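You operate a simulated robot arm through the tools that you are given. There is no shell and no other tool.

The job below is to be done with a simulated robot arm. You get a single attempt, and the scene is never put back.

Task
Take the blue ladle on the prep bench top and put it away on the store shelf three. Then put the blue jug in the sink. Then fetch the papaya mould and stand it on the store shelf two. Then take the brown bag and leave it on the black wafer slate. Then take the orange brush on the prep bench top and put it away on the dirty side. Then put the bulbs tub on the prep bench top away on the bulbs shelf top. Then put the white bag on the prep bench top away on the top of the toppings shelf. Then fetch the blue pad and set it on the store shelf four. Then put the brown biscuit on the brown tray. Then put the chocolate sign on top of the cream sugar cup. Do these in the order given. Set down upright: blue jug, papaya mould, brown bag, white bag.

It is judged by the outcome, as a careful person would: the job done as asked, and still so three seconds after it is handed in. It fails if anything else is knocked over, pushed out of place, dropped, spilled or broken.

Robot
A 7-joint arm with a fingered hand on a trunk, on a base that moves. Base frame: it is fixed to the floor where the robot stands at the start and does not move with it; the origin is under the middle of the robot, x ahead of it, y to its left, z up. Readings come in mm, degrees, newtons and seconds.
It reaches about 1023 mm from its shoulder. Its first joint turns from -166.0 to 166.0 degrees. Places, roughly: blue jug [2000, -500, 1000]; blue ladle (12x7x16 cm) [2200, -600, 900]; blue pad (10x6x3 cm) [1500, 100, 900]; brown bag [2000, 0, 1000]; brown biscuit (6x6x2 cm) [900, 1000, 900]; brown tray (42x23x5 cm) [1300, 600, 900]; bulbs shelf top (23x17 cm) [9300, 2680, 1000]; bulbs tub [1750, 250, 1000]; chocolate sign [750, 1500, 1000]; cream sugar cup (22x20x16 cm) [2300, -800, 1000]; dirty side [3900, -2400, 900]; orange brush (8x4x5 cm) [1900, 300, 900]; papaya mould [2000, -250, 1000]; sink [4300, -2100, 800]; store shelf four [-1900, 300, 1400]; store shelf three [-1900, 300, 1000]; store shelf two [-1900, 300, 600]; top of the toppings shelf [5100, -1400, 500]; wafer slate [1750, -250, 1000]; white bag [1750, 500, 1000]. Payload 4 kg.
Tool frame: the origin (TCP) lies between the finger pads and is the grasp point; the fingertips stand 30 mm ahead of it; z points along the fingers, y is the line along which they close. The gripper opens to 104 mm; its body begins 35 mm behind the TCP. The gripper is a hand of 4 fingers: y runs from the thumb to the fingers, the wrist lies at [-15, -113, -190] in the tool frame, and closing takes about 1.5 s.
Orientation is that of the tool frame in the base frame, as a unit quaternion [w, x, y, z]. With the fingers straight down and the wrist toward the robot, the tool's x, y and z point along [0, 1, 0], [1, 0, 0] and [0, 0, -1] of the base frame.

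Tools
- The arm moves only by the tool jog_arm. Its argument "deltas" is a list of rows, each an object of numbers (a shift or turn left out is 0, a gripper value left out holds the last): "tx", "ty", "tz": the shift along the tool's x, y, z in units of 30 mm (1.0 is 30 mm); "rx", "ry", "rz": the turn, a rotation vector about the tool's x, y, z in units of 8 degrees (1.0 is 8 degrees); "fingers": the gripper command, from -1 (shut) to 1 (fully open), values between in proportion. In form: [{"tx": .., "ty": .., "tz": .., "rx": .., "ry": .., "rz": .., "fingers": ..}, ...]. A call has 1 to 20 rows; each row shifts and turns the commanded pose from where the row before left it, along the tool's axes as they then stand. A call with a number of a shift or a turn outside -1 to 1 is refused whole. Each row takes 0.2 s and may step no farther than 50 mm and 8.6 degrees from the row before; otherwise, or with a gripper value out of range, the whole call is refused. A pose out of reach is approached as far as the arm can. The call stops where the force on the tool passes 40 N (or 10 N more than at its start, if that is more) or the arm is blocked; 0.2 s more then pass. The fingers move at their own pace (about 153 mm/s each) and stop on an object; they squeeze with about 33 N. The grip force told is the motor's: it shows also when the fingers shut on nothing. Time passes only in rows, and 0.2 s behind the last, so rows that do not move let the fingers close. It gives the time, the measured TCP pose, the force on the tool (base axes), the opening and the grip force at its end, in the units of the frame above (readings bear some noise), with the torque about the TCP (base axes, N m) and any sound that the robot's microphone picked up.
- Cameras (640 x 400 px; columns grow to the right, rows downward): "scene" is now at [328.9, 194.7, 1273.8]; the picture's right is [-0.16, -0.99, 0.00], its down [-0.14, 0.02, -0.99] and it looks along [0.98, -0.16, -0.14] (base axes); focal length 214 px, centre (320, 200). "wrist" rides on the gripper at [61, -92, -130] in the tool frame; the picture's right is [-0.81, 0.28, -0.52], its down [-0.53, -0.71, 0.46] and it looks along [-0.24, 0.64, 0.72] (tool axes); focal length 275 px, centre (320, 200). There is no depth. A picture from a camera that has moved, and an enlarged one, comes with that camera's place and axes in the base frame and with its lens. The place of the scene camera against the robot may be out by one fixed shift of up to 12 mm in any direction.
- capture(camera): a new picture of that camera. It takes no simulated time.
- base_move(legs): drives the robot by 1 to 6 legs, each [ahead, left, turn to the left] in mm, mm and degrees, along the robot's own axes; the way and the turn of a leg run together, so that a leg with both is an arc; at most 1500 mm and 180 degrees a leg. The arm and the cameras ride along, it lands a little off, and it stops where it bumps. It gives what a move gives.
- grasp_type(shape): the hand has 4 fingers and takes this shape, open, in about a second: jaw (thumb against the fingers, like two jaws); tri (thumb and two fingers); tip (a fingertip pinch); poke (one finger out to press); point (the index stretched); flat (the hand flat); cup (the hand cupped); fist (a fist). The gripper value then closes the fingers along that shape, each until it touches; the sizes above hold for jaw. It gives what a move gives, with no picture.
- aim_head(pan, tilt): turns the head with the scene camera to pan (to the left, within 143 degrees either way) and tilt (down, from -29 to 69), counted from straight ahead of the robot. It gives what a move gives.
- inspect(camera, box): a new picture of the part [left, top, right, bottom] of that camera's present view, enlarged. It takes no simulated time.
- sign_off(): hands the job in; it is judged then, once.

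Places have to be worked out from the pictures, the camera data and where the tool is seen. Open the gripper and draw the arm clear of the work before you hand the job in, unless the task says otherwise.

The tools are called after "Call:" as name(argument=value, ...) on one line, values as JSON. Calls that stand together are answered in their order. jog_arm: Moves the arm, as the interface text tells. Its arguments: {"type":"object","properties":{"deltas":{"type":"array","items":{"type":"object","properties":{"tx":{"type":"number"},"ty":{"type":"number"},"tz":{"type":"number"},"rx":{"type":"number"},"ry":{"type":"number"},"rz":{"type":"number"},"fingers":{"type":"number"}}}}},"required":["deltas"]} The other tools are called the same way: grasp_type (shape) gives the hand a shape; base_move (legs) drives the base; aim_head (pan, tilt) turns the head that bears the scene camera; capture (camera) takes a picture; inspect (camera, box) takes an enlarged picture of a part of a camera's view; sign_off () hands the job in.

At the start:

```text
t: 0.0
tool_pos: [524.9, 213.5, 1225.6]
tool_rot: [0.0, 0.707, 0.707, 0.0]
contact_force: [0.5, 0.4, 0.1]
wrist_torque: [0.0, 0.0, 0.0]
finger_gap: 103.6
grip_force: 0.1
shape: jaw
robot x, y, heading: [1.1, 0.9, -0.1]
head pan, tilt (commanded): [-9.4, 8.0]
```

scene: 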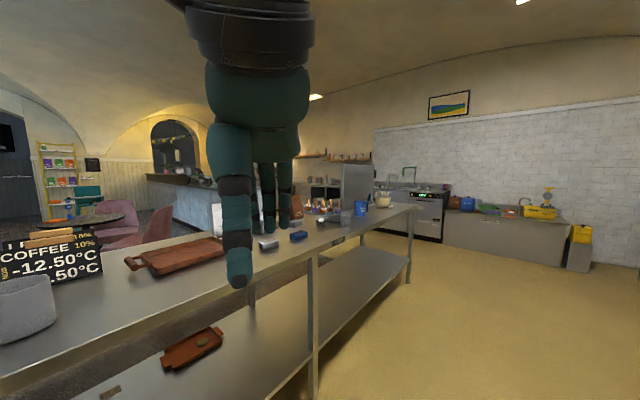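
wrist: 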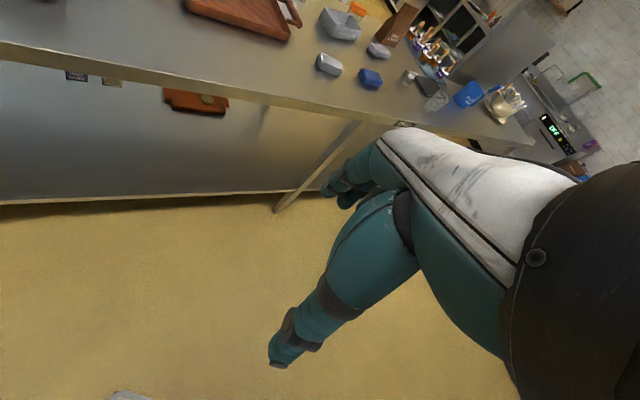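

The bench with its objects lies ahead and to the left; the arm blocks part of the view. I take enlarged pictures of the scene view to find the things on the bench.

Call:
inspect(camera="scene", box=[240, 170, 440, 295])

Call:
inspect(camera="wrist", box=[300, 0, 620, 200])

Call:
inspect(camera="scene", box=[0, 200, 240, 350])

```text
3.20 times, centred on (340, 232) of scene
camera zoom: at [328.9, 194.7, 1273.8], right [-0.16, -0.99, 0.0], down [-0.14, 0.02, -0.99], along [0.98, -0.16, -0.14], focal length 686 px, centre (256, 96)
```

zoom: 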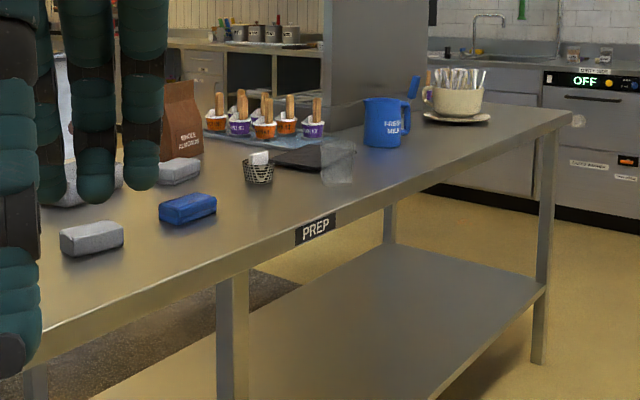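

```text
2.00 times, centred on (460, 100) of wrist
camera zoom: at [435.0, 274.9, 1357.2], right [0.28, -0.81, 0.52], down [-0.71, -0.53, -0.46], along [0.64, -0.24, -0.72], focal length 551 px, centre (40, 400)
```

zoom: 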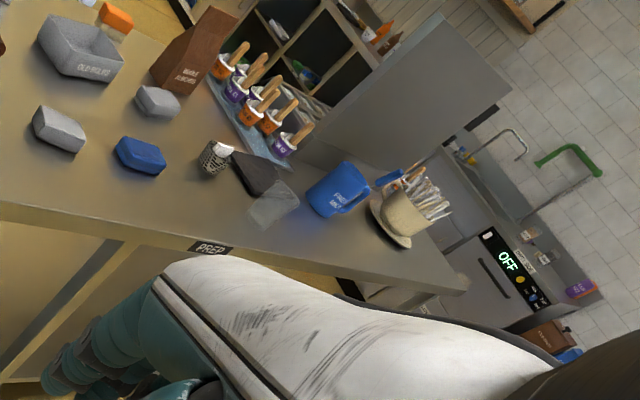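

```text
2.67 times, centred on (120, 275) of scene
camera zoom: at [328.9, 194.7, 1273.8], right [-0.16, -0.99, 0.0], down [-0.14, 0.02, -0.99], along [0.98, -0.16, -0.14], focal length 572 px, centre (853, 0)
```

zoom: 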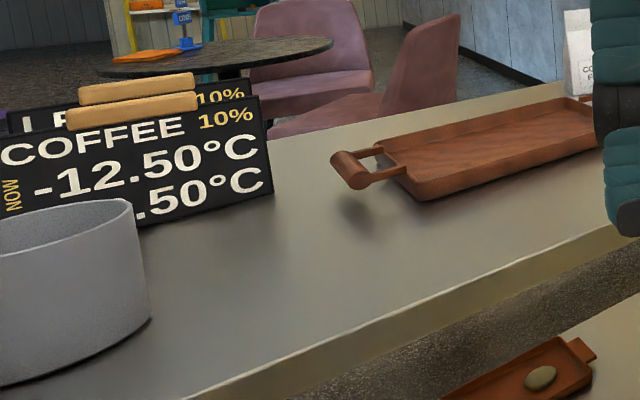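

The arm hides part of the view, so I look around with the head to learn the layout: behind for the store shelves, right for the sink.

Call:
aim_head(pan=-60, tilt=15)

Call:
capture(camera="scene")

Call:
aim_head(pan=60, tilt=25)

Call:
capture(camera="scene")

Call:
aim_head(pan=140, tilt=15)

Call:
capture(camera="scene")

Call:
aim_head(pan=-140, tilt=15)

Call:
capture(camera="scene")

```text
t: 1.2
tool_pos: [525.7, 213.5, 1226.2]
tool_rot: [-0.001, 0.707, 0.708, 0.0]
contact_force: [0.2, 0.0, 0.3]
wrist_torque: [0.0, 0.01, 0.05]
finger_gap: 103.7
grip_force: 0.0
shape: jaw
robot x, y, heading: [-0.8, -2.4, -0.1]
head pan, tilt (commanded): [-60.0, 15.0]
```

```text
taken
camera scene: at [284.3, 129.0, 1262.6], right [-0.87, -0.5, 0.0], down [-0.13, 0.22, -0.97], along [0.48, -0.84, -0.26], focal length 214 px, centre (320, 200)
```

scene: 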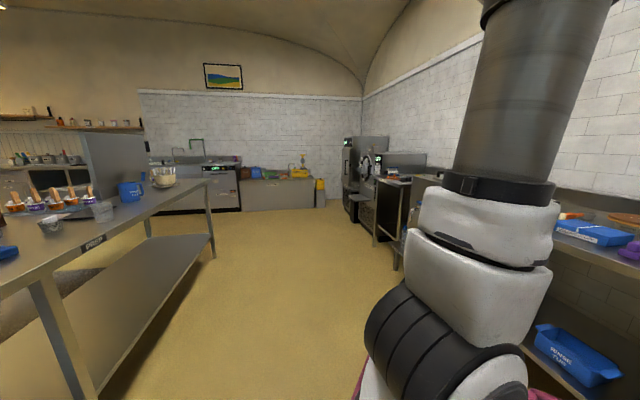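

```text
t: 3.2
tool_pos: [526.6, 213.4, 1227.2]
tool_rot: [-0.001, 0.707, 0.707, -0.001]
contact_force: [0.0, -0.2, 0.1]
wrist_torque: [0.01, -0.02, 0.02]
finger_gap: 103.6
grip_force: 0.1
shape: jaw
robot x, y, heading: [2.6, 0.1, -0.1]
head pan, tilt (commanded): [60.0, 25.0]
```

```text
taken
camera scene: at [283.6, 289.6, 1246.3], right [0.87, -0.5, 0.0], down [-0.21, -0.37, -0.91], along [0.45, 0.78, -0.42], focal length 214 px, centre (320, 200)
```

scene: 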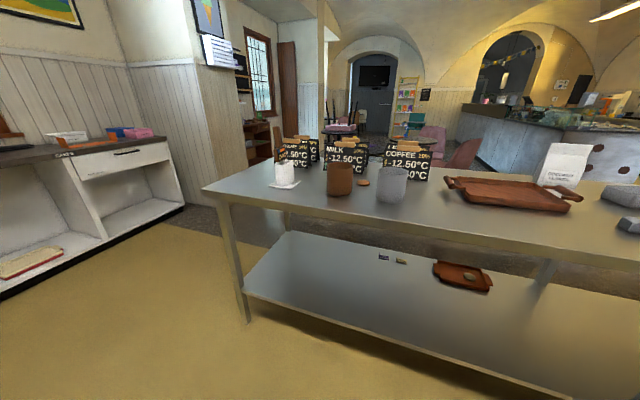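

```text
t: 4.7
tool_pos: [525.0, 214.1, 1226.8]
tool_rot: [-0.001, 0.707, 0.707, 0.0]
contact_force: [-0.4, -0.6, -0.5]
wrist_torque: [0.0, 0.01, -0.03]
finger_gap: 103.5
grip_force: 0.0
shape: jaw
robot x, y, heading: [4.8, -2.3, -0.1]
head pan, tilt (commanded): [140.0, 15.0]
```

```text
taken
camera scene: at [166.0, 270.0, 1262.5], right [0.64, 0.77, 0.0], down [0.2, -0.17, -0.97], along [-0.74, 0.62, -0.26], focal length 214 px, centre (320, 200)
```

scene: 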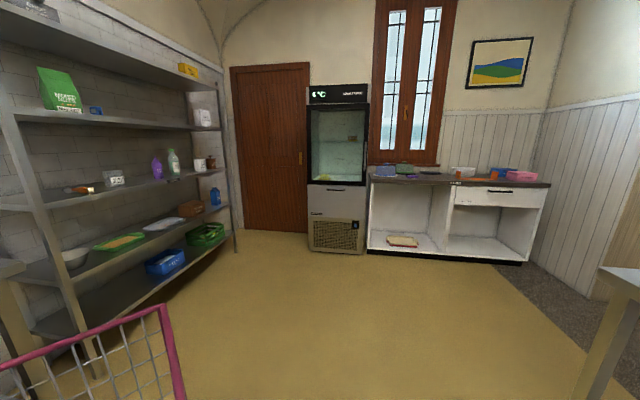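

```text
t: 8.6
tool_pos: [525.9, 214.1, 1226.9]
tool_rot: [-0.001, 0.707, 0.707, 0.0]
contact_force: [0.7, 0.3, -0.7]
wrist_torque: [0.01, 0.0, -0.02]
finger_gap: 103.6
grip_force: 0.1
shape: jaw
robot x, y, heading: [-2.0, -0.7, -0.1]
head pan, tilt (commanded): [-140.0, 15.0]
```

```text
taken
camera scene: at [166.0, 149.8, 1262.6], right [-0.64, 0.77, 0.0], down [0.2, 0.17, -0.97], along [-0.74, -0.62, -0.26], focal length 214 px, centre (320, 200)
```

scene: 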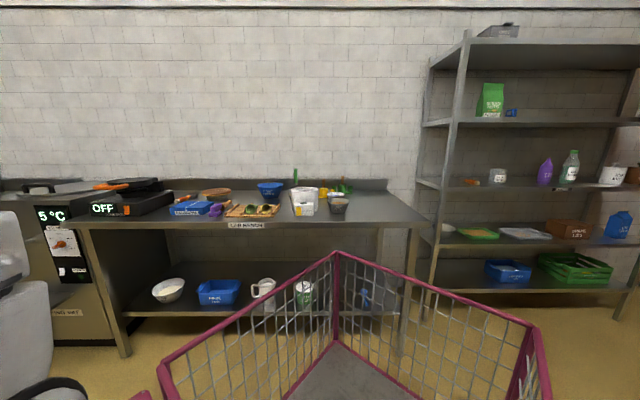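

The robot carries a pink basket behind it; the store shelf is behind, a sink far right. I look down at my own body and over the bench to learn the arm's mounting and base outline.

Call:
aim_head(pan=-90, tilt=40)

Call:
capture(camera="scene")

Call:
aim_head(pan=-20, tilt=65)

Call:
capture(camera="scene")

Call:
aim_head(pan=120, tilt=60)

Call:
capture(camera="scene")

Call:
aim_head(pan=-90, tilt=-10)

Call:
capture(camera="scene")

```text
t: 9.8
tool_pos: [525.9, 213.3, 1226.0]
tool_rot: [0.0, 0.707, 0.707, 0.0]
contact_force: [0.2, -0.2, 0.4]
wrist_torque: [-0.02, 0.02, 0.0]
finger_gap: 103.7
grip_force: 0.1
shape: jaw
robot x, y, heading: [1.0, -2.1, 0.1]
head pan, tilt (commanded): [-90.0, 40.0]
```

```text
taken
camera scene: at [237.4, 124.8, 1223.0], right [-1.0, 0.0, 0.0], down [0.0, 0.64, -0.77], along [0.0, -0.77, -0.64], focal length 214 px, centre (320, 200)
```

scene: 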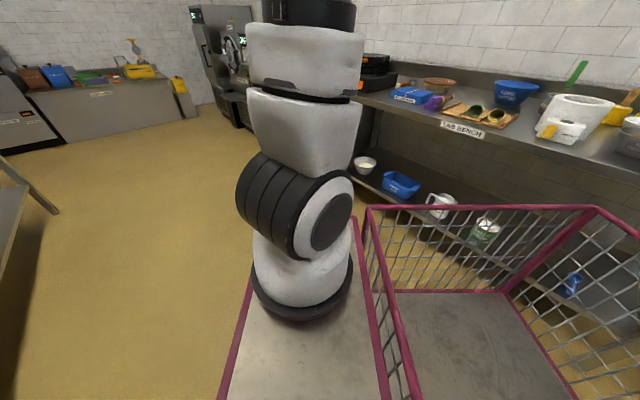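

```text
t: 11.2
tool_pos: [525.3, 214.3, 1227.3]
tool_rot: [0.001, 0.707, 0.707, 0.0]
contact_force: [0.0, 0.6, 0.1]
wrist_torque: [-0.02, 0.01, -0.02]
finger_gap: 103.7
grip_force: 0.0
shape: jaw
robot x, y, heading: [5.4, -0.2, 0.1]
head pan, tilt (commanded): [-20.0, 65.0]
```

```text
taken
camera scene: at [294.5, 189.1, 1190.7], right [-0.34, -0.94, 0.0], down [-0.85, 0.31, -0.42], along [0.4, -0.14, -0.91], focal length 214 px, centre (320, 200)
```

scene: 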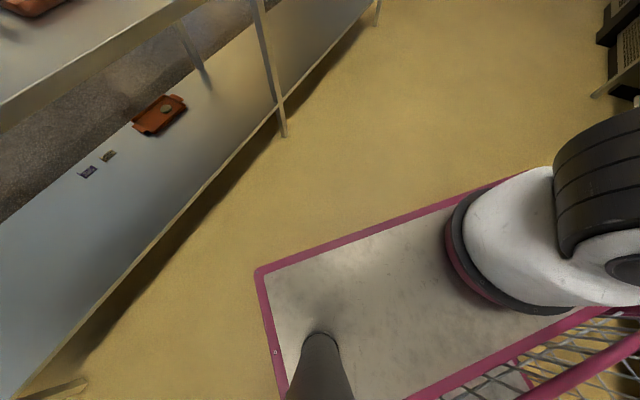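

```text
t: 13.4
tool_pos: [526.2, 214.1, 1226.2]
tool_rot: [-0.001, 0.707, 0.707, 0.001]
contact_force: [-0.4, -0.3, -0.3]
wrist_torque: [0.05, 0.01, 0.01]
finger_gap: 103.7
grip_force: 0.0
shape: jaw
robot x, y, heading: [-3.2, -1.4, 0.1]
head pan, tilt (commanded): [120.0, 60.0]
```

```text
taken
camera scene: at [204.2, 267.6, 1196.3], right [0.87, 0.5, 0.0], down [0.43, -0.75, -0.5], along [-0.25, 0.43, -0.87], focal length 214 px, centre (320, 200)
```

scene: 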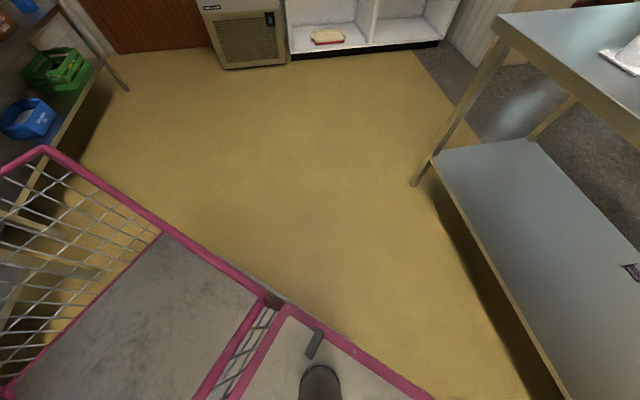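

```text
t: 16.4
tool_pos: [525.4, 213.1, 1225.5]
tool_rot: [0.0, 0.707, 0.707, 0.0]
contact_force: [-0.3, 0.7, -0.3]
wrist_torque: [-0.03, 0.01, 0.02]
finger_gap: 103.8
grip_force: 0.0
shape: jaw
robot x, y, heading: [-0.1, -1.3, 0.0]
head pan, tilt (commanded): [-90.0, -10.0]
```

```text
taken
camera scene: at [237.5, 125.6, 1301.9], right [-1.0, 0.0, 0.0], down [0.0, -0.17, -0.98], along [0.0, -0.98, 0.17], focal length 214 px, centre (320, 200)
```

scene: 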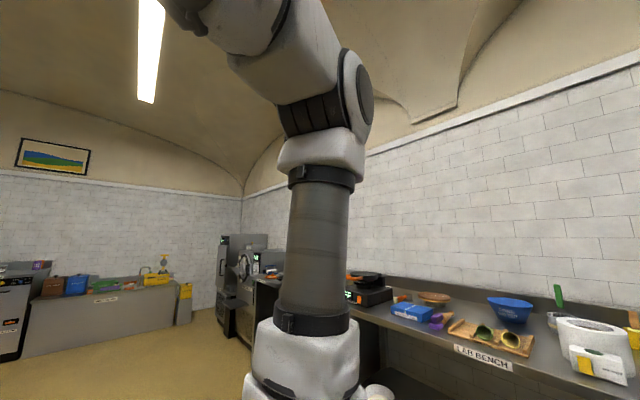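

The room's furniture runs at about 41° to my start heading: the prep bench edge passes roughly 1.06 m away along that direction. I turn to face the bench and slide right toward the ladle and jug, keeping clear of the bench.

Call:
base_move(legs=[[0, 0, 41], [200, -1300, 0]])

Call:
aim_head(pan=-25, tilt=20)

Call:
capture(camera="scene")

Call:
aim_head(pan=30, tilt=20)

Call:
capture(camera="scene")

Call:
capture(camera="wrist")

```text
t: 24.9
tool_pos: [1258.0, -350.6, 1227.4]
tool_rot: [0.0, 0.415, 0.91, 0.0]
contact_force: [0.2, -0.8, 0.1]
wrist_torque: [0.02, 0.0, -0.01]
finger_gap: 103.6
grip_force: 0.1
shape: jaw
robot x, y, heading: [1000.9, -852.2, 40.8]
head pan, tilt (commanded): [-90.0, -10.0]
```

```text
t: 26.3
tool_pos: [1258.7, -350.6, 1226.5]
tool_rot: [0.0, 0.416, 0.91, 0.0]
contact_force: [0.3, 0.7, -0.3]
wrist_torque: [-0.03, -0.03, -0.01]
finger_gap: 103.7
grip_force: 0.0
shape: jaw
robot x, y, heading: [1005.0, -859.1, 40.8]
head pan, tilt (commanded): [-25.0, 20.0]
```

```text
taken
camera scene: at [1138.5, -513.5, 1254.4], right [0.27, -0.96, 0.0], down [-0.33, -0.09, -0.94], along [0.9, 0.26, -0.34], focal length 214 px, centre (320, 200)
```

scene: 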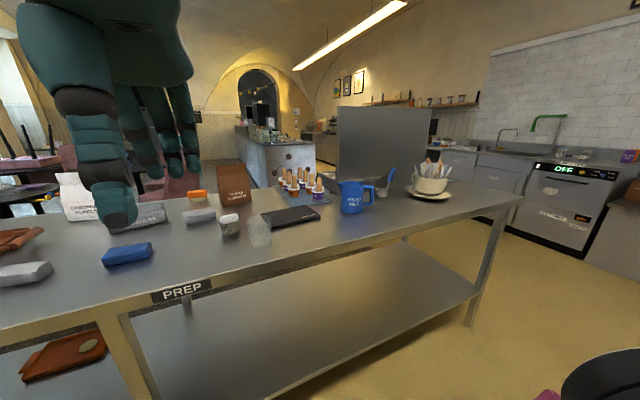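

```text
t: 27.5
tool_pos: [1258.4, -352.3, 1226.3]
tool_rot: [0.0, 0.415, 0.91, -0.001]
contact_force: [-0.3, -1.1, -0.2]
wrist_torque: [0.0, 0.02, -0.01]
finger_gap: 103.8
grip_force: 0.0
shape: jaw
robot x, y, heading: [1004.1, -860.1, 40.9]
head pan, tilt (commanded): [30.0, 20.0]
```

```text
taken
camera scene: at [1079.5, -451.0, 1254.4], right [0.94, -0.33, 0.0], down [-0.11, -0.32, -0.94], along [0.31, 0.89, -0.34], focal length 214 px, centre (320, 200)
```

scene: 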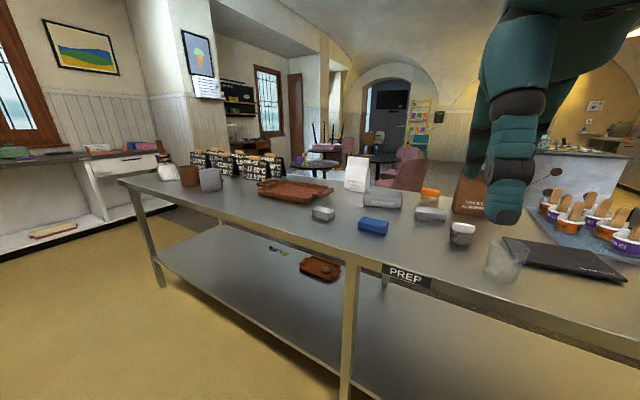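

```text
taken
camera wrist: at [1150.1, -365.4, 1357.2], right [0.74, -0.43, 0.52], down [-0.19, -0.87, -0.46], along [0.65, 0.24, -0.72], focal length 275 px, centre (320, 200)
```

wrist: 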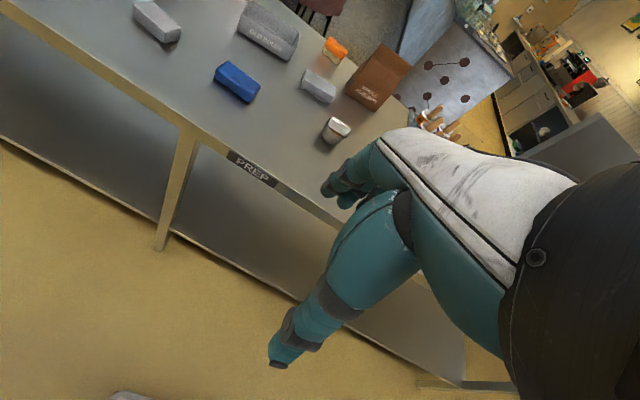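

I'm in the aisle facing the bench squarely-ish. Now I enlarge the region with the jug, ladle, cups, slate and sugar cup.

Call:
aim_head(pan=-25, tilt=20)

Call:
inspect(camera="scene", box=[320, 140, 480, 240])

Call:
inspect(camera="scene", box=[180, 150, 340, 250])

Call:
inspect(camera="scene", box=[480, 100, 640, 200])

```text
t: 28.8
tool_pos: [1258.2, -351.6, 1227.0]
tool_rot: [0.001, 0.416, 0.91, 0.0]
contact_force: [0.8, 0.2, -0.4]
wrist_torque: [-0.02, 0.01, 0.01]
finger_gap: 103.9
grip_force: 0.1
shape: jaw
robot x, y, heading: [1001.1, -857.3, 41.0]
head pan, tilt (commanded): [-25.0, 20.0]
```

```text
4.00 times, centred on (400, 190) of scene
camera zoom: at [1138.4, -513.4, 1254.4], right [0.27, -0.96, 0.0], down [-0.33, -0.09, -0.94], along [0.9, 0.26, -0.34], focal length 858 px, centre (0, 240)
```

zoom: 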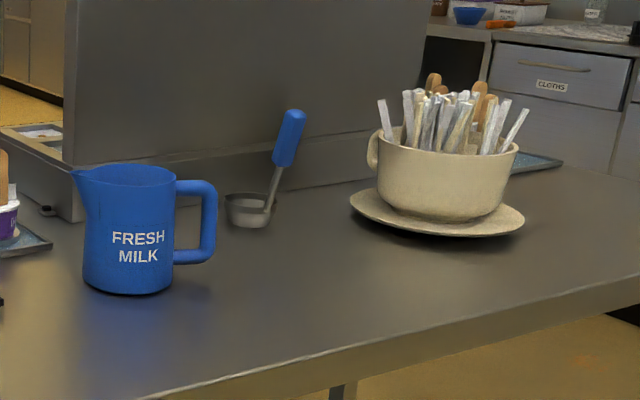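

```text
4.00 times, centred on (260, 200) of scene
camera zoom: at [1138.4, -513.4, 1254.4], right [0.27, -0.96, 0.0], down [-0.33, -0.09, -0.94], along [0.9, 0.26, -0.34], focal length 858 px, centre (560, 200)
```

zoom: 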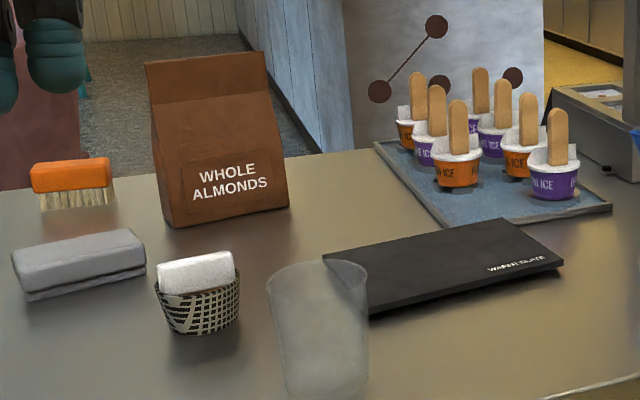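

```text
4.00 times, centred on (560, 150) of scene
camera zoom: at [1138.4, -513.4, 1254.4], right [0.27, -0.96, 0.0], down [-0.33, -0.09, -0.94], along [0.9, 0.26, -0.34], focal length 858 px, centre (-640, 400)
```

zoom: 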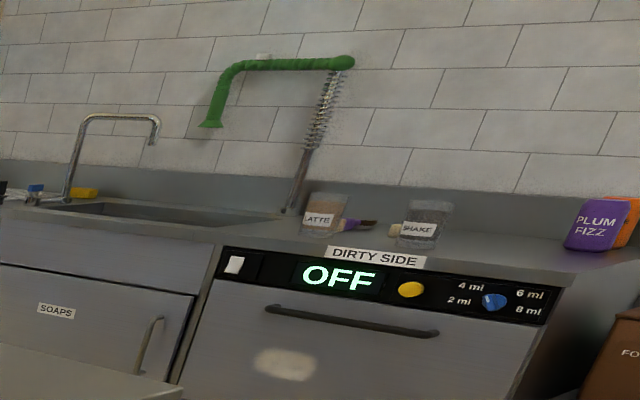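

The ladle stands upright behind the jug, roughly at (2290, -530), with the sugar cup to its right. The bench edge is about 850 mm ahead of me, so I drive up close, leaving a small gap, and shift right so the ladle is in front of the arm.

Call:
base_move(legs=[[0, -468, 0], [400, 0, 0]])

Call:
aim_head(pan=-25, tilt=30)

Call:
capture(camera="scene")

Call:
capture(camera="wrist")

```text
t: 33.8
tool_pos: [1873.8, -434.7, 1226.3]
tool_rot: [0.0, 0.412, 0.911, 0.0]
contact_force: [-0.1, 1.0, -0.2]
wrist_torque: [0.02, -0.02, 0.04]
finger_gap: 103.5
grip_force: 0.0
shape: jaw
robot x, y, heading: [1620.2, -941.0, 41.5]
head pan, tilt (commanded): [-25.0, 20.0]
```

```text
t: 34.5
tool_pos: [1873.9, -433.1, 1226.7]
tool_rot: [0.0, 0.412, 0.911, 0.0]
contact_force: [-0.2, -0.3, -0.2]
wrist_torque: [-0.01, -0.01, 0.01]
finger_gap: 103.5
grip_force: 0.1
shape: jaw
robot x, y, heading: [1620.9, -941.7, 41.2]
head pan, tilt (commanded): [-25.0, 30.0]
```

```text
taken
camera scene: at [1752.6, -597.9, 1238.4], right [0.28, -0.96, 0.0], down [-0.48, -0.14, -0.87], along [0.83, 0.25, -0.5], focal length 214 px, centre (320, 200)
```

scene: 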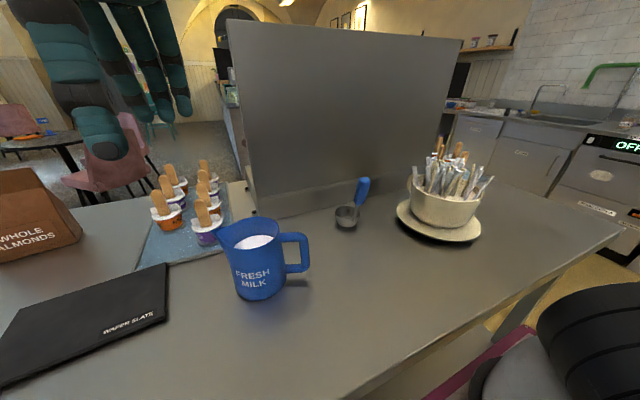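

```text
taken
camera wrist: at [1765.2, -449.0, 1357.2], right [0.74, -0.43, 0.52], down [-0.18, -0.87, -0.46], along [0.64, 0.24, -0.72], focal length 275 px, centre (320, 200)
```

wrist: 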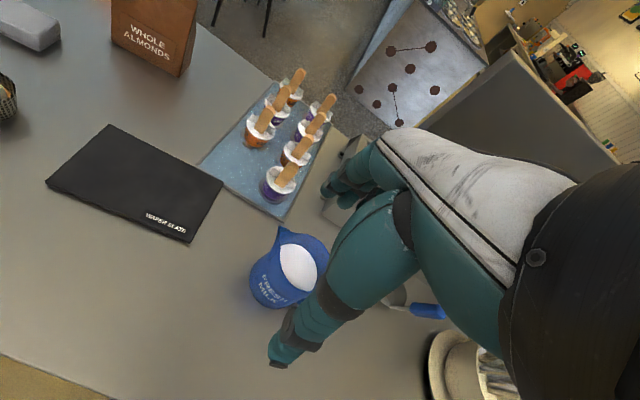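

The ladle sits in front of a grey vertical panel, and the jug holds milk, so it must stay level. I zoom in on the ladle, jug and cups.

Call:
inspect(camera="scene", box=[290, 150, 450, 250])

Call:
inspect(camera="scene", box=[140, 150, 300, 250])

Call:
inspect(camera="wrist", box=[200, 50, 360, 150])

Call:
inspect(camera="wrist", box=[200, 120, 360, 220])

```text
4.00 times, centred on (370, 200) of scene
camera zoom: at [1752.6, -597.9, 1238.4], right [0.28, -0.96, 0.0], down [-0.48, -0.14, -0.87], along [0.83, 0.25, -0.5], focal length 858 px, centre (120, 200)
```

zoom: 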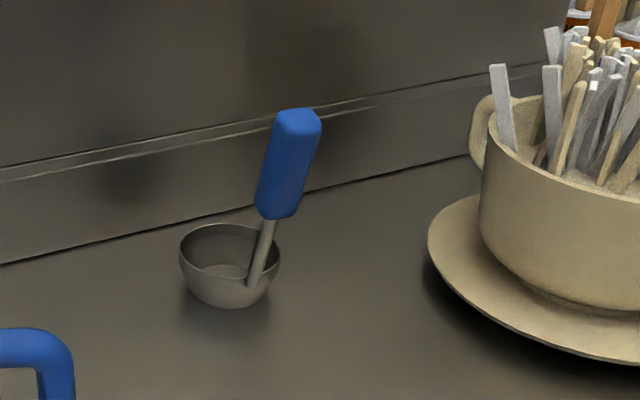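

```text
4.00 times, centred on (220, 200) of scene
camera zoom: at [1752.6, -597.9, 1238.4], right [0.28, -0.96, 0.0], down [-0.48, -0.14, -0.87], along [0.83, 0.25, -0.5], focal length 858 px, centre (720, 200)
```

zoom: 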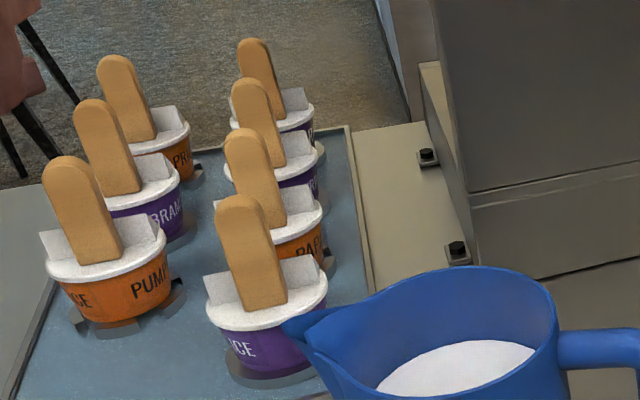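

```text
4.00 times, centred on (280, 100) of wrist
camera zoom: at [1765.2, -449.0, 1357.2], right [0.74, -0.43, 0.52], down [-0.18, -0.87, -0.46], along [0.64, 0.24, -0.72], focal length 1101 px, centre (480, 600)
```

zoom: 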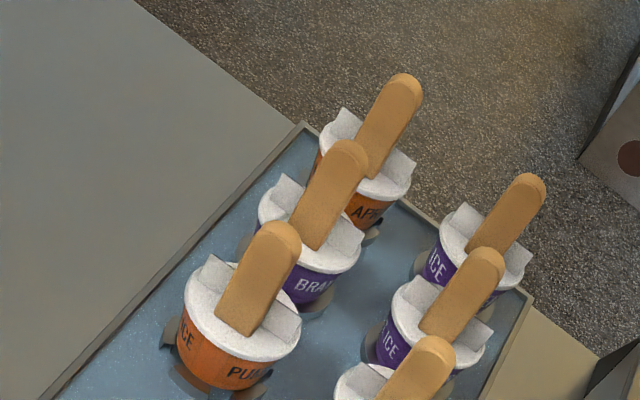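

```text
4.00 times, centred on (280, 170) of wrist
camera zoom: at [1765.2, -449.0, 1357.2], right [0.74, -0.43, 0.52], down [-0.18, -0.87, -0.46], along [0.64, 0.24, -0.72], focal length 1101 px, centre (480, 320)
```

zoom: 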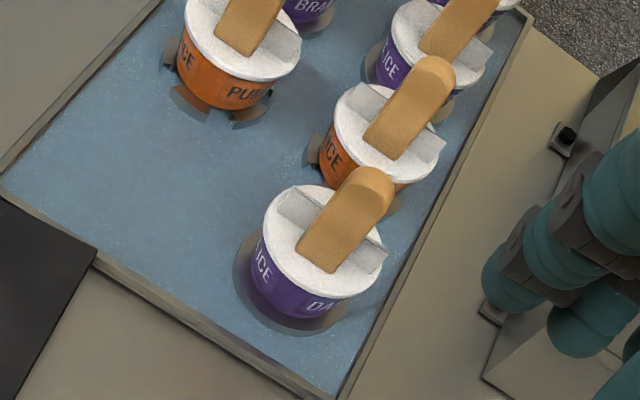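

Triangulating the two views puts the bench top near z≈905, the ladle bowl near (2197,-535) and the middle of its blue grip near (2165,-568,1022), leaning toward me. I'll shift the hand right, then turn it so the fingers close sideways around the handle.

Call:
jog_arm(deltas=[{"tx": -0.98, "fingers": 1}, {"tx": -0.98}, {"tx": -0.98}, {"tx": -0.98}, {"tx": -0.98}, {"tx": -0.98}, {"tx": -0.98}, {"tx": -0.98}, {"tx": -0.98}, {"tx": -0.98}, {"rz": 1}, {"rz": 1}, {"rz": 1}, {"rz": 1}, {"rz": 1}, {"rz": 1}, {"rz": 1}, {"rz": 1}, {"rz": 1}, {"rz": 1}])

Call:
capture(camera="scene")

```text
t: 38.7
tool_pos: [2068.1, -653.9, 1226.8]
tool_rot: [0.001, 0.901, 0.433, 0.0]
contact_force: [0.4, 0.3, 0.8]
wrist_torque: [0.0, 0.02, -0.04]
finger_gap: 103.4
grip_force: 0.0
shape: jaw
robot x, y, heading: [1623.9, -939.9, 41.4]
head pan, tilt (commanded): [-25.0, 30.0]
```

```text
taken
camera scene: at [1752.6, -598.0, 1238.4], right [0.28, -0.96, 0.0], down [-0.48, -0.14, -0.87], along [0.83, 0.25, -0.5], focal length 214 px, centre (320, 200)
```

scene: 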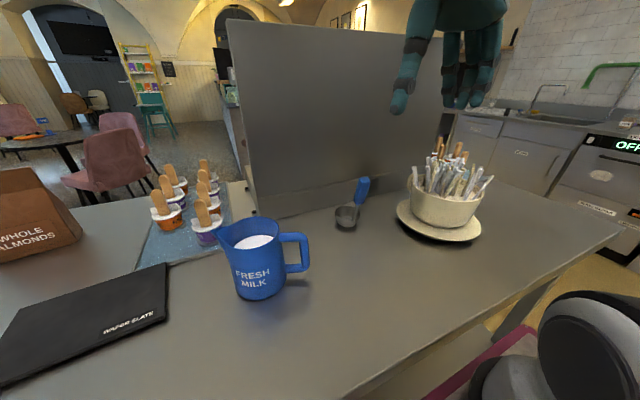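

The hand is over the ladle area and clear. I finish the turn, tilt the fingers 45° forward-down, and move to a pre-grasp point about 110 mm back from the grip.

Call:
jog_arm(deltas=[{"rz": 1}, {"rz": 0.25}, {"ry": 1}, {"ry": 1}, {"ry": 1}, {"ry": 1}, {"ry": 1}, {"ry": 0.62}, {"tx": -0.44, "tz": 0.7}, {"tx": -0.44, "tz": 0.7}, {"tx": -0.44, "tz": 0.7}, {"tx": -0.45, "tz": 0.7}, {}])

Call:
capture(camera="wrist")

Call:
capture(camera="scene")

```text
t: 41.2
tool_pos: [2101.7, -667.1, 1181.1]
tool_rot: [-0.186, 0.868, 0.263, 0.379]
contact_force: [0.1, 0.2, -1.1]
wrist_torque: [0.01, -0.02, -0.02]
finger_gap: 103.7
grip_force: 0.2
shape: jaw
out of reach, approached as far as the arm can: row 11, 12
robot x, y, heading: [1619.5, -940.2, 41.4]
head pan, tilt (commanded): [-25.0, 30.0]
stopped in row 12: the arm was blocked; the commanded pose is now the measured one
```

```text
taken
camera wrist: at [2009.6, -642.6, 1321.9], right [-0.59, -0.74, -0.31], down [-0.48, 0.63, -0.61], along [0.65, -0.21, -0.73], focal length 275 px, centre (320, 200)
```

wrist: 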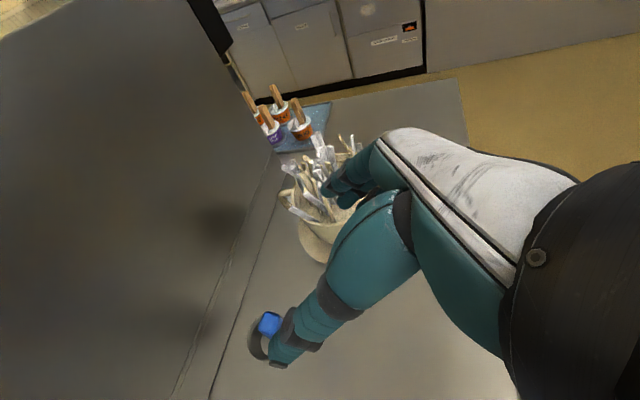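

```text
taken
camera scene: at [1734.9, -591.9, 1207.0], right [0.41, -0.91, 0.0], down [-0.71, -0.32, -0.62], along [0.57, 0.26, -0.78], focal length 214 px, centre (320, 200)
```

scene: 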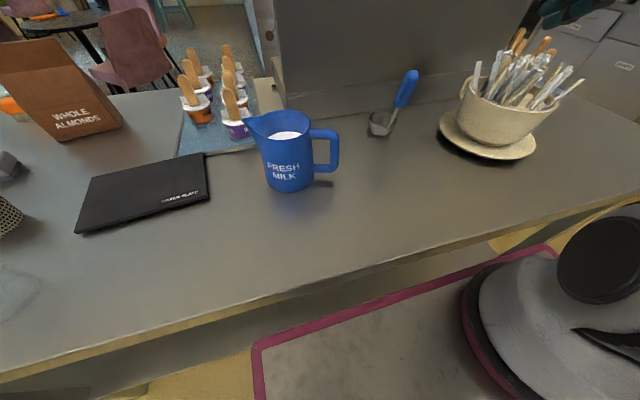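

The arm was blocked, and the scene camera's pose jumped: the forearm pushed against the head. I back out to the upper right, undo the tilt, and will use the opposite hand turn (wrist to the right, away from the head).

Call:
jog_arm(deltas=[{"ty": 0.8, "tx": 0.6, "tz": -0.4}, {"ty": 0.8, "tx": 0.6, "tz": -0.4}, {"ty": 0.8, "tx": 0.6, "tz": -0.2}, {"ry": -1}, {"ry": -1}, {"ry": -1}, {"ry": -1}, {"ry": -1}, {"rz": -1}, {"rz": -1}, {"rz": -1}, {"rz": -1}, {"rz": -1}])

Call:
capture(camera="scene")

```text
t: 44.0
tool_pos: [2156.2, -721.7, 1230.0]
tool_rot: [-0.054, 0.782, 0.616, 0.081]
contact_force: [-0.1, 0.5, 0.1]
wrist_torque: [-0.04, 0.01, 0.0]
finger_gap: 103.5
grip_force: 0.0
shape: jaw
robot x, y, heading: [1619.3, -942.9, 41.4]
head pan, tilt (commanded): [-25.0, 30.0]
```

```text
taken
camera scene: at [1752.6, -597.7, 1238.3], right [0.28, -0.96, 0.0], down [-0.48, -0.14, -0.87], along [0.83, 0.25, -0.5], focal length 214 px, centre (320, 200)
```

scene: 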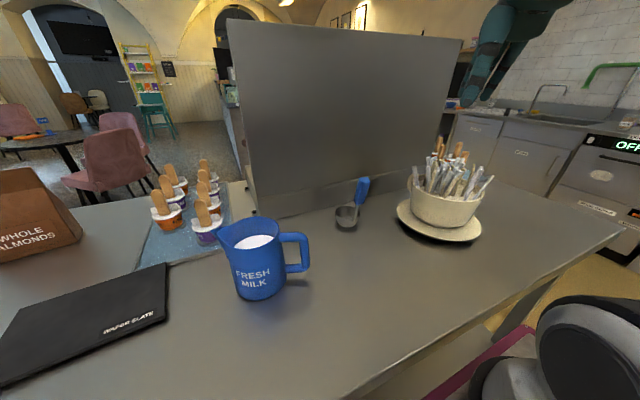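

The head is back to its place. I back the base 150 mm for easier arm folding, and turn the hand the other way.

Call:
base_move(legs=[[-150, 0, 0]])

Call:
jog_arm(deltas=[{"rz": -1}, {"rz": -1}, {"rz": -1}, {"rz": -1}, {"rz": -1}, {"rz": -1}, {"rz": -1}, {"rz": -1}, {"rz": -1}, {"rz": -1}, {"rz": -1}, {"rz": -1}, {"rz": -1}, {"rz": -1}, {"rz": -1}, {"rz": -1}, {"rz": -1}, {"rz": -1}])

Call:
capture(camera="scene")

```text
t: 45.4
tool_pos: [2046.2, -818.8, 1228.9]
tool_rot: [-0.053, 0.781, 0.617, 0.08]
contact_force: [0.5, -0.2, 0.4]
wrist_torque: [0.01, 0.02, 0.0]
finger_gap: 103.4
grip_force: 0.1
shape: jaw
robot x, y, heading: [1509.1, -1040.9, 41.6]
head pan, tilt (commanded): [-25.0, 30.0]
```

```text
t: 49.2
tool_pos: [2045.2, -820.2, 1231.3]
tool_rot: [0.06, -0.347, 0.933, 0.077]
contact_force: [0.3, 0.7, 0.1]
wrist_torque: [-0.02, -0.02, -0.04]
finger_gap: 103.7
grip_force: 0.0
shape: jaw
robot x, y, heading: [1510.1, -1041.4, 41.8]
head pan, tilt (commanded): [-25.0, 30.0]
```

```text
taken
camera scene: at [1640.6, -696.1, 1238.4], right [0.29, -0.96, 0.0], down [-0.48, -0.14, -0.87], along [0.83, 0.25, -0.5], focal length 214 px, centre (320, 200)
```

scene: 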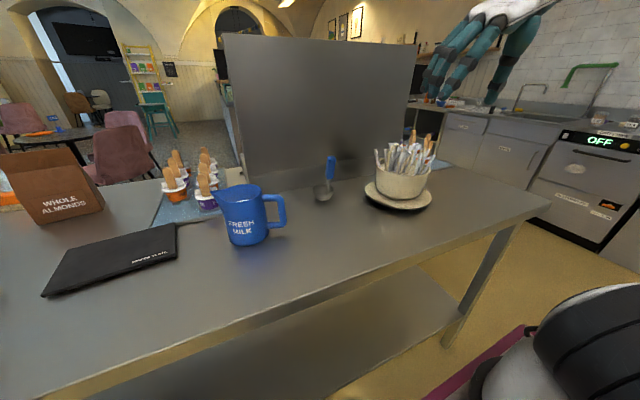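

Now the wrist is on the right side. I correct the small tilt, lean the fingers 45° forward, and take a fresh zoom on the ladle to refine its position.

Call:
jog_arm(deltas=[{"rx": 0.71}, {"ry": -0.9}, {"ry": -0.9}, {"ry": -0.9}, {"ry": -0.9}, {"ry": -0.83}, {}])

Call:
inspect(camera="scene", box=[260, 130, 420, 230])

Call:
capture(camera="wrist")

```text
t: 50.8
tool_pos: [2044.8, -818.6, 1230.4]
tool_rot: [0.359, -0.316, 0.868, 0.133]
contact_force: [-0.8, 0.1, 0.1]
wrist_torque: [0.02, -0.04, 0.03]
finger_gap: 103.8
grip_force: 0.0
shape: jaw
robot x, y, heading: [1511.9, -1043.8, 41.5]
head pan, tilt (commanded): [-25.0, 30.0]
```

```text
4.00 times, centred on (340, 180) of scene
camera zoom: at [1640.7, -696.1, 1238.4], right [0.29, -0.96, 0.0], down [-0.48, -0.14, -0.87], along [0.83, 0.25, -0.5], focal length 858 px, centre (240, 280)
```

zoom: 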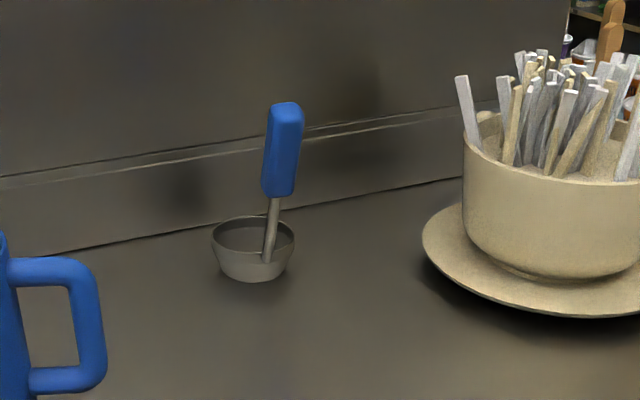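

```text
taken
camera wrist: at [2002.3, -976.4, 1278.8], right [-0.02, 0.34, 0.94], down [0.99, -0.1, 0.05], along [0.11, 0.94, -0.34], focal length 275 px, centre (320, 200)
```

wrist: 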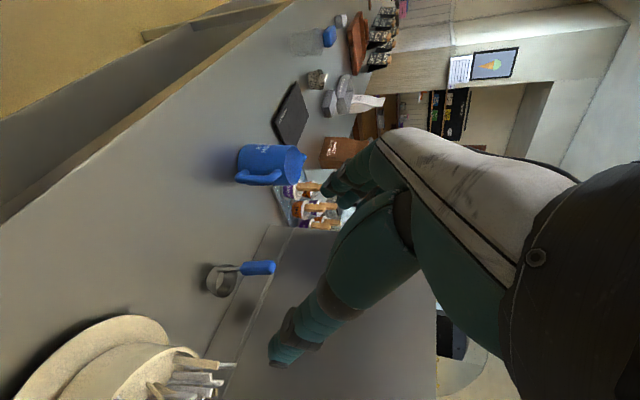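

Three views agree on the grip middle at about (2168,-570,1020). I move left in line with it, then diagonally forward-down to a pre-grasp point about 110 mm back, and check with the wrist camera.

Call:
jog_arm(deltas=[{"ty": 0.9, "fingers": 1}, {"ty": 0.9}, {"ty": 0.9}, {"ty": 0.9}, {"tx": -0.125, "tz": 0.92}, {"tx": -0.125, "tz": 0.92}, {"tx": -0.125, "tz": 0.92}, {"tx": -0.125, "tz": 0.92}, {"tx": -0.125, "tz": 0.92}, {"tx": -0.125, "tz": 0.92}, {"tx": -0.125, "tz": 0.92}, {"tx": -0.125, "tz": 0.92}, {}])

Call:
capture(camera="wrist")

Call:
capture(camera="scene")

```text
t: 53.6
tool_pos: [2110.6, -623.3, 1096.1]
tool_rot: [0.359, -0.316, 0.868, 0.134]
contact_force: [0.4, -0.2, 0.1]
wrist_torque: [-0.03, 0.0, 0.0]
finger_gap: 103.8
grip_force: 0.1
shape: jaw
robot x, y, heading: [1510.0, -1044.2, 41.8]
head pan, tilt (commanded): [-25.0, 30.0]
```

```text
taken
camera wrist: at [2067.4, -780.1, 1144.9], right [-0.02, 0.34, 0.94], down [0.99, -0.1, 0.05], along [0.11, 0.93, -0.34], focal length 275 px, centre (320, 200)
```

wrist: 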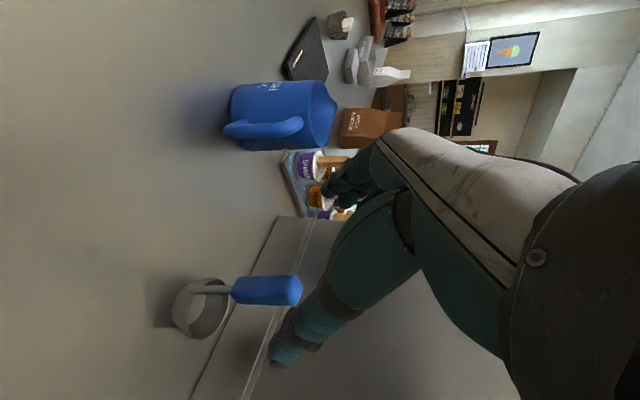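

```text
taken
camera scene: at [1640.7, -696.0, 1238.3], right [0.29, -0.96, 0.0], down [-0.48, -0.14, -0.87], along [0.83, 0.25, -0.5], focal length 214 px, centre (320, 200)
```

scene: 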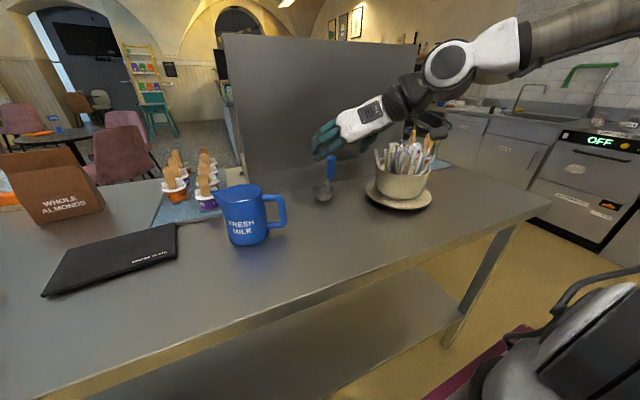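

The wrist view confirms the handle is dead ahead, about 112 mm along the fingers. I shift 12 mm left to keep the thumb clear of the sugar sticks, then advance in and check before closing.

Call:
jog_arm(deltas=[{"ty": 0.4}, {"tz": 0.75}, {"tz": 0.75}, {"tz": 0.75}, {"tz": 0.75}, {"tz": 0.6}, {}])

Call:
capture(camera="wrist")

Call:
inspect(camera="scene", box=[260, 80, 460, 230])

```text
t: 55.2
tool_pos: [2163.0, -562.4, 1017.4]
tool_rot: [0.358, -0.317, 0.868, 0.133]
contact_force: [-1.0, 0.0, -0.2]
wrist_torque: [0.0, 0.02, 0.01]
finger_gap: 103.6
grip_force: 0.0
shape: jaw
robot x, y, heading: [1511.6, -1039.1, 41.7]
head pan, tilt (commanded): [-25.0, 30.0]
```

```text
taken
camera wrist: at [2118.9, -720.3, 1066.7], right [-0.02, 0.34, 0.94], down [0.99, -0.1, 0.05], along [0.11, 0.93, -0.34], focal length 275 px, centre (320, 200)
```

wrist: 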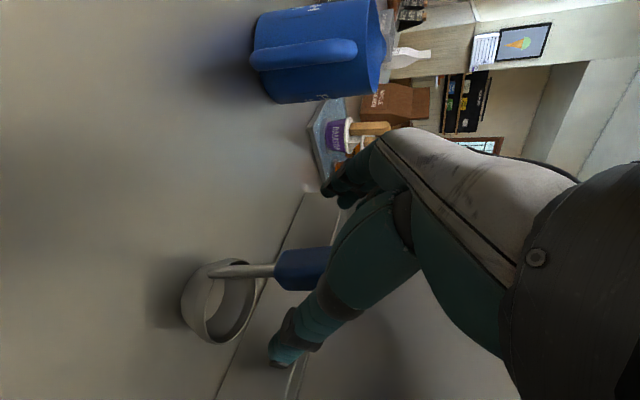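

```text
2.67 times, centred on (360, 155) of scene
camera zoom: at [1640.7, -696.0, 1238.3], right [0.29, -0.96, 0.0], down [-0.48, -0.14, -0.87], along [0.83, 0.25, -0.5], focal length 572 px, centre (213, 320)
```

zoom: 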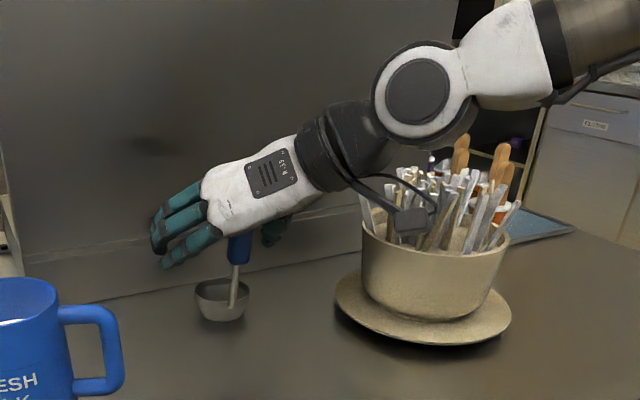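

The blue grip is inside the hand between thumb and fingers. I close the fingers and wait.

Call:
jog_arm(deltas=[{"fingers": -1}, {}, {}, {}, {}, {}, {}, {}, {}])

Call:
capture(camera="wrist")

Call:
inspect(camera="scene", box=[260, 80, 460, 230])

```text
t: 57.2
tool_pos: [2163.4, -563.0, 1018.3]
tool_rot: [0.359, -0.316, 0.868, 0.133]
contact_force: [-0.4, -1.0, -0.4]
wrist_torque: [-0.01, -0.03, 0.03]
finger_gap: 0.2
grip_force: 33.4
shape: jaw
robot x, y, heading: [1508.3, -1042.2, 41.6]
head pan, tilt (commanded): [-25.0, 30.0]
```

```text
taken
camera wrist: at [2118.7, -720.4, 1066.8], right [-0.02, 0.34, 0.94], down [0.99, -0.1, 0.05], along [0.11, 0.93, -0.34], focal length 275 px, centre (320, 200)
```

wrist: 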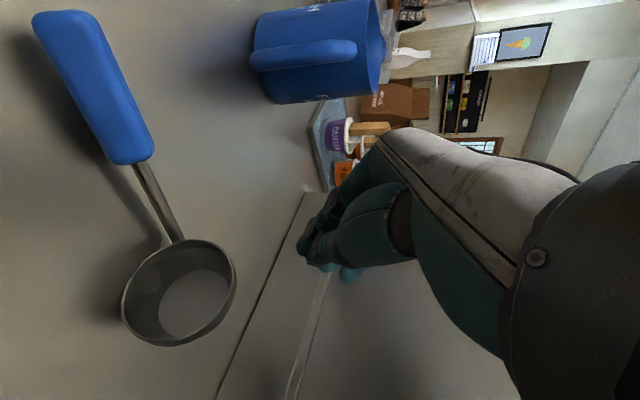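

```text
2.67 times, centred on (360, 155) of scene
camera zoom: at [1640.7, -696.0, 1238.3], right [0.29, -0.96, 0.0], down [-0.48, -0.14, -0.87], along [0.83, 0.25, -0.5], focal length 572 px, centre (213, 320)
```

zoom: 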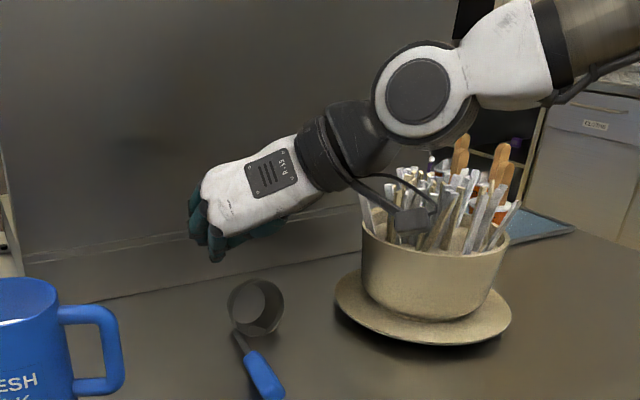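

The fingers shut on nothing (gap 0.2): the handle slipped out and the ladle has tipped toward me. I withdraw back along the fingers and look at how it lies now.

Call:
jog_arm(deltas=[{"tz": -0.9}, {"tz": -0.9}, {"tz": -0.9}, {"tz": -0.9}, {"tz": -0.9}, {"tz": -0.9}, {"fingers": 1}, {}, {}])

Call:
inspect(camera="scene", box=[260, 130, 420, 230])

Call:
capture(camera="wrist")

```text
t: 59.2
tool_pos: [2074.4, -636.4, 1131.2]
tool_rot: [0.359, -0.316, 0.868, 0.133]
contact_force: [-0.4, 0.5, 0.1]
wrist_torque: [-0.01, 0.02, -0.02]
finger_gap: 103.6
grip_force: 0.0
shape: jaw
robot x, y, heading: [1509.3, -1041.3, 41.5]
head pan, tilt (commanded): [-25.0, 30.0]
```

```text
4.00 times, centred on (340, 180) of scene
camera zoom: at [1640.7, -696.0, 1238.3], right [0.29, -0.96, 0.0], down [-0.48, -0.14, -0.87], along [0.83, 0.25, -0.5], focal length 858 px, centre (240, 280)
```

zoom: 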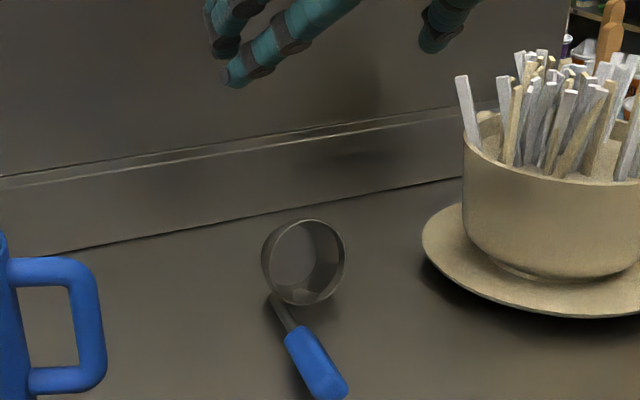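

```text
taken
camera wrist: at [2030.8, -794.3, 1180.1], right [-0.02, 0.34, 0.94], down [0.99, -0.1, 0.05], along [0.11, 0.93, -0.34], focal length 275 px, centre (320, 200)
```

wrist: 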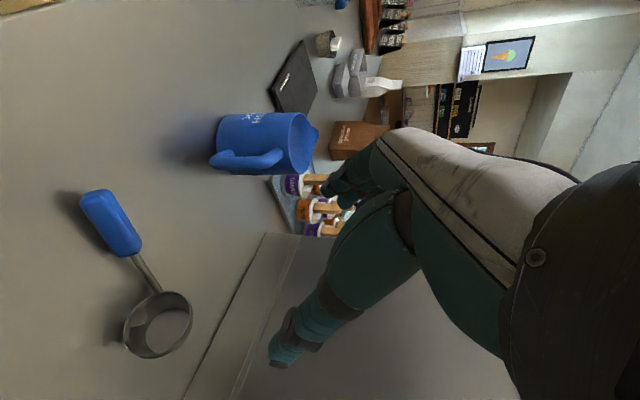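

The ladle now lies on the bench, its blue grip near (2090,-620), pointing roughly at me. I'll bring the fingers vertical with the closing direction across the handle and hover above it for a check.

Call:
jog_arm(deltas=[{"ry": 1}, {"ry": 1}, {"ry": 1}, {"ry": 1}, {"ry": 1}, {"ry": 0.62}, {"rz": 0.72}, {"tz": 0.9}, {"tz": 0.9}, {"tz": 0.9}, {}])

Call:
capture(camera="wrist")

Call:
capture(camera="scene")

```text
t: 61.6
tool_pos: [2073.7, -636.1, 1053.0]
tool_rot: [-0.001, -0.295, 0.955, 0.002]
contact_force: [-0.7, 0.1, -1.4]
wrist_torque: [0.01, 0.04, -0.01]
finger_gap: 103.8
grip_force: 0.1
shape: jaw
robot x, y, heading: [1504.9, -1039.4, 41.5]
head pan, tilt (commanded): [-25.0, 30.0]
```

```text
taken
camera wrist: at [2076.3, -746.9, 1182.5], right [0.52, 0.68, 0.52], down [0.84, -0.29, -0.46], along [-0.16, 0.67, -0.72], focal length 275 px, centre (320, 200)
```

wrist: 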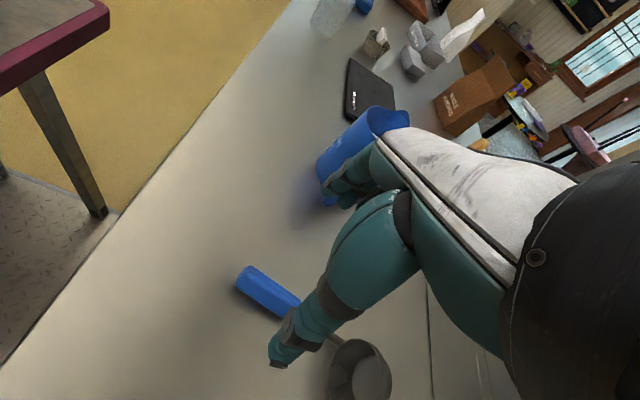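

```text
taken
camera scene: at [1640.7, -696.0, 1238.3], right [0.29, -0.96, 0.0], down [-0.48, -0.14, -0.87], along [0.83, 0.25, -0.5], focal length 214 px, centre (320, 200)
```

scene: 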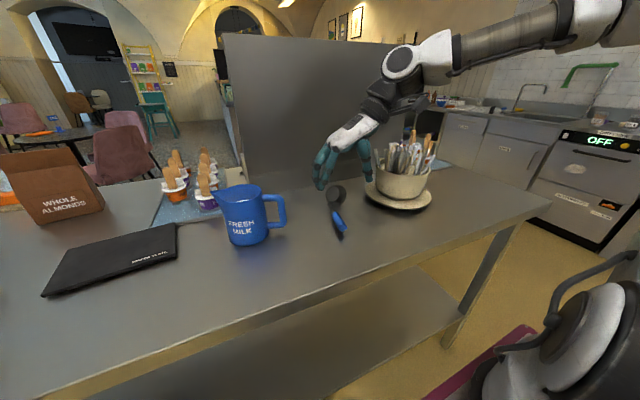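

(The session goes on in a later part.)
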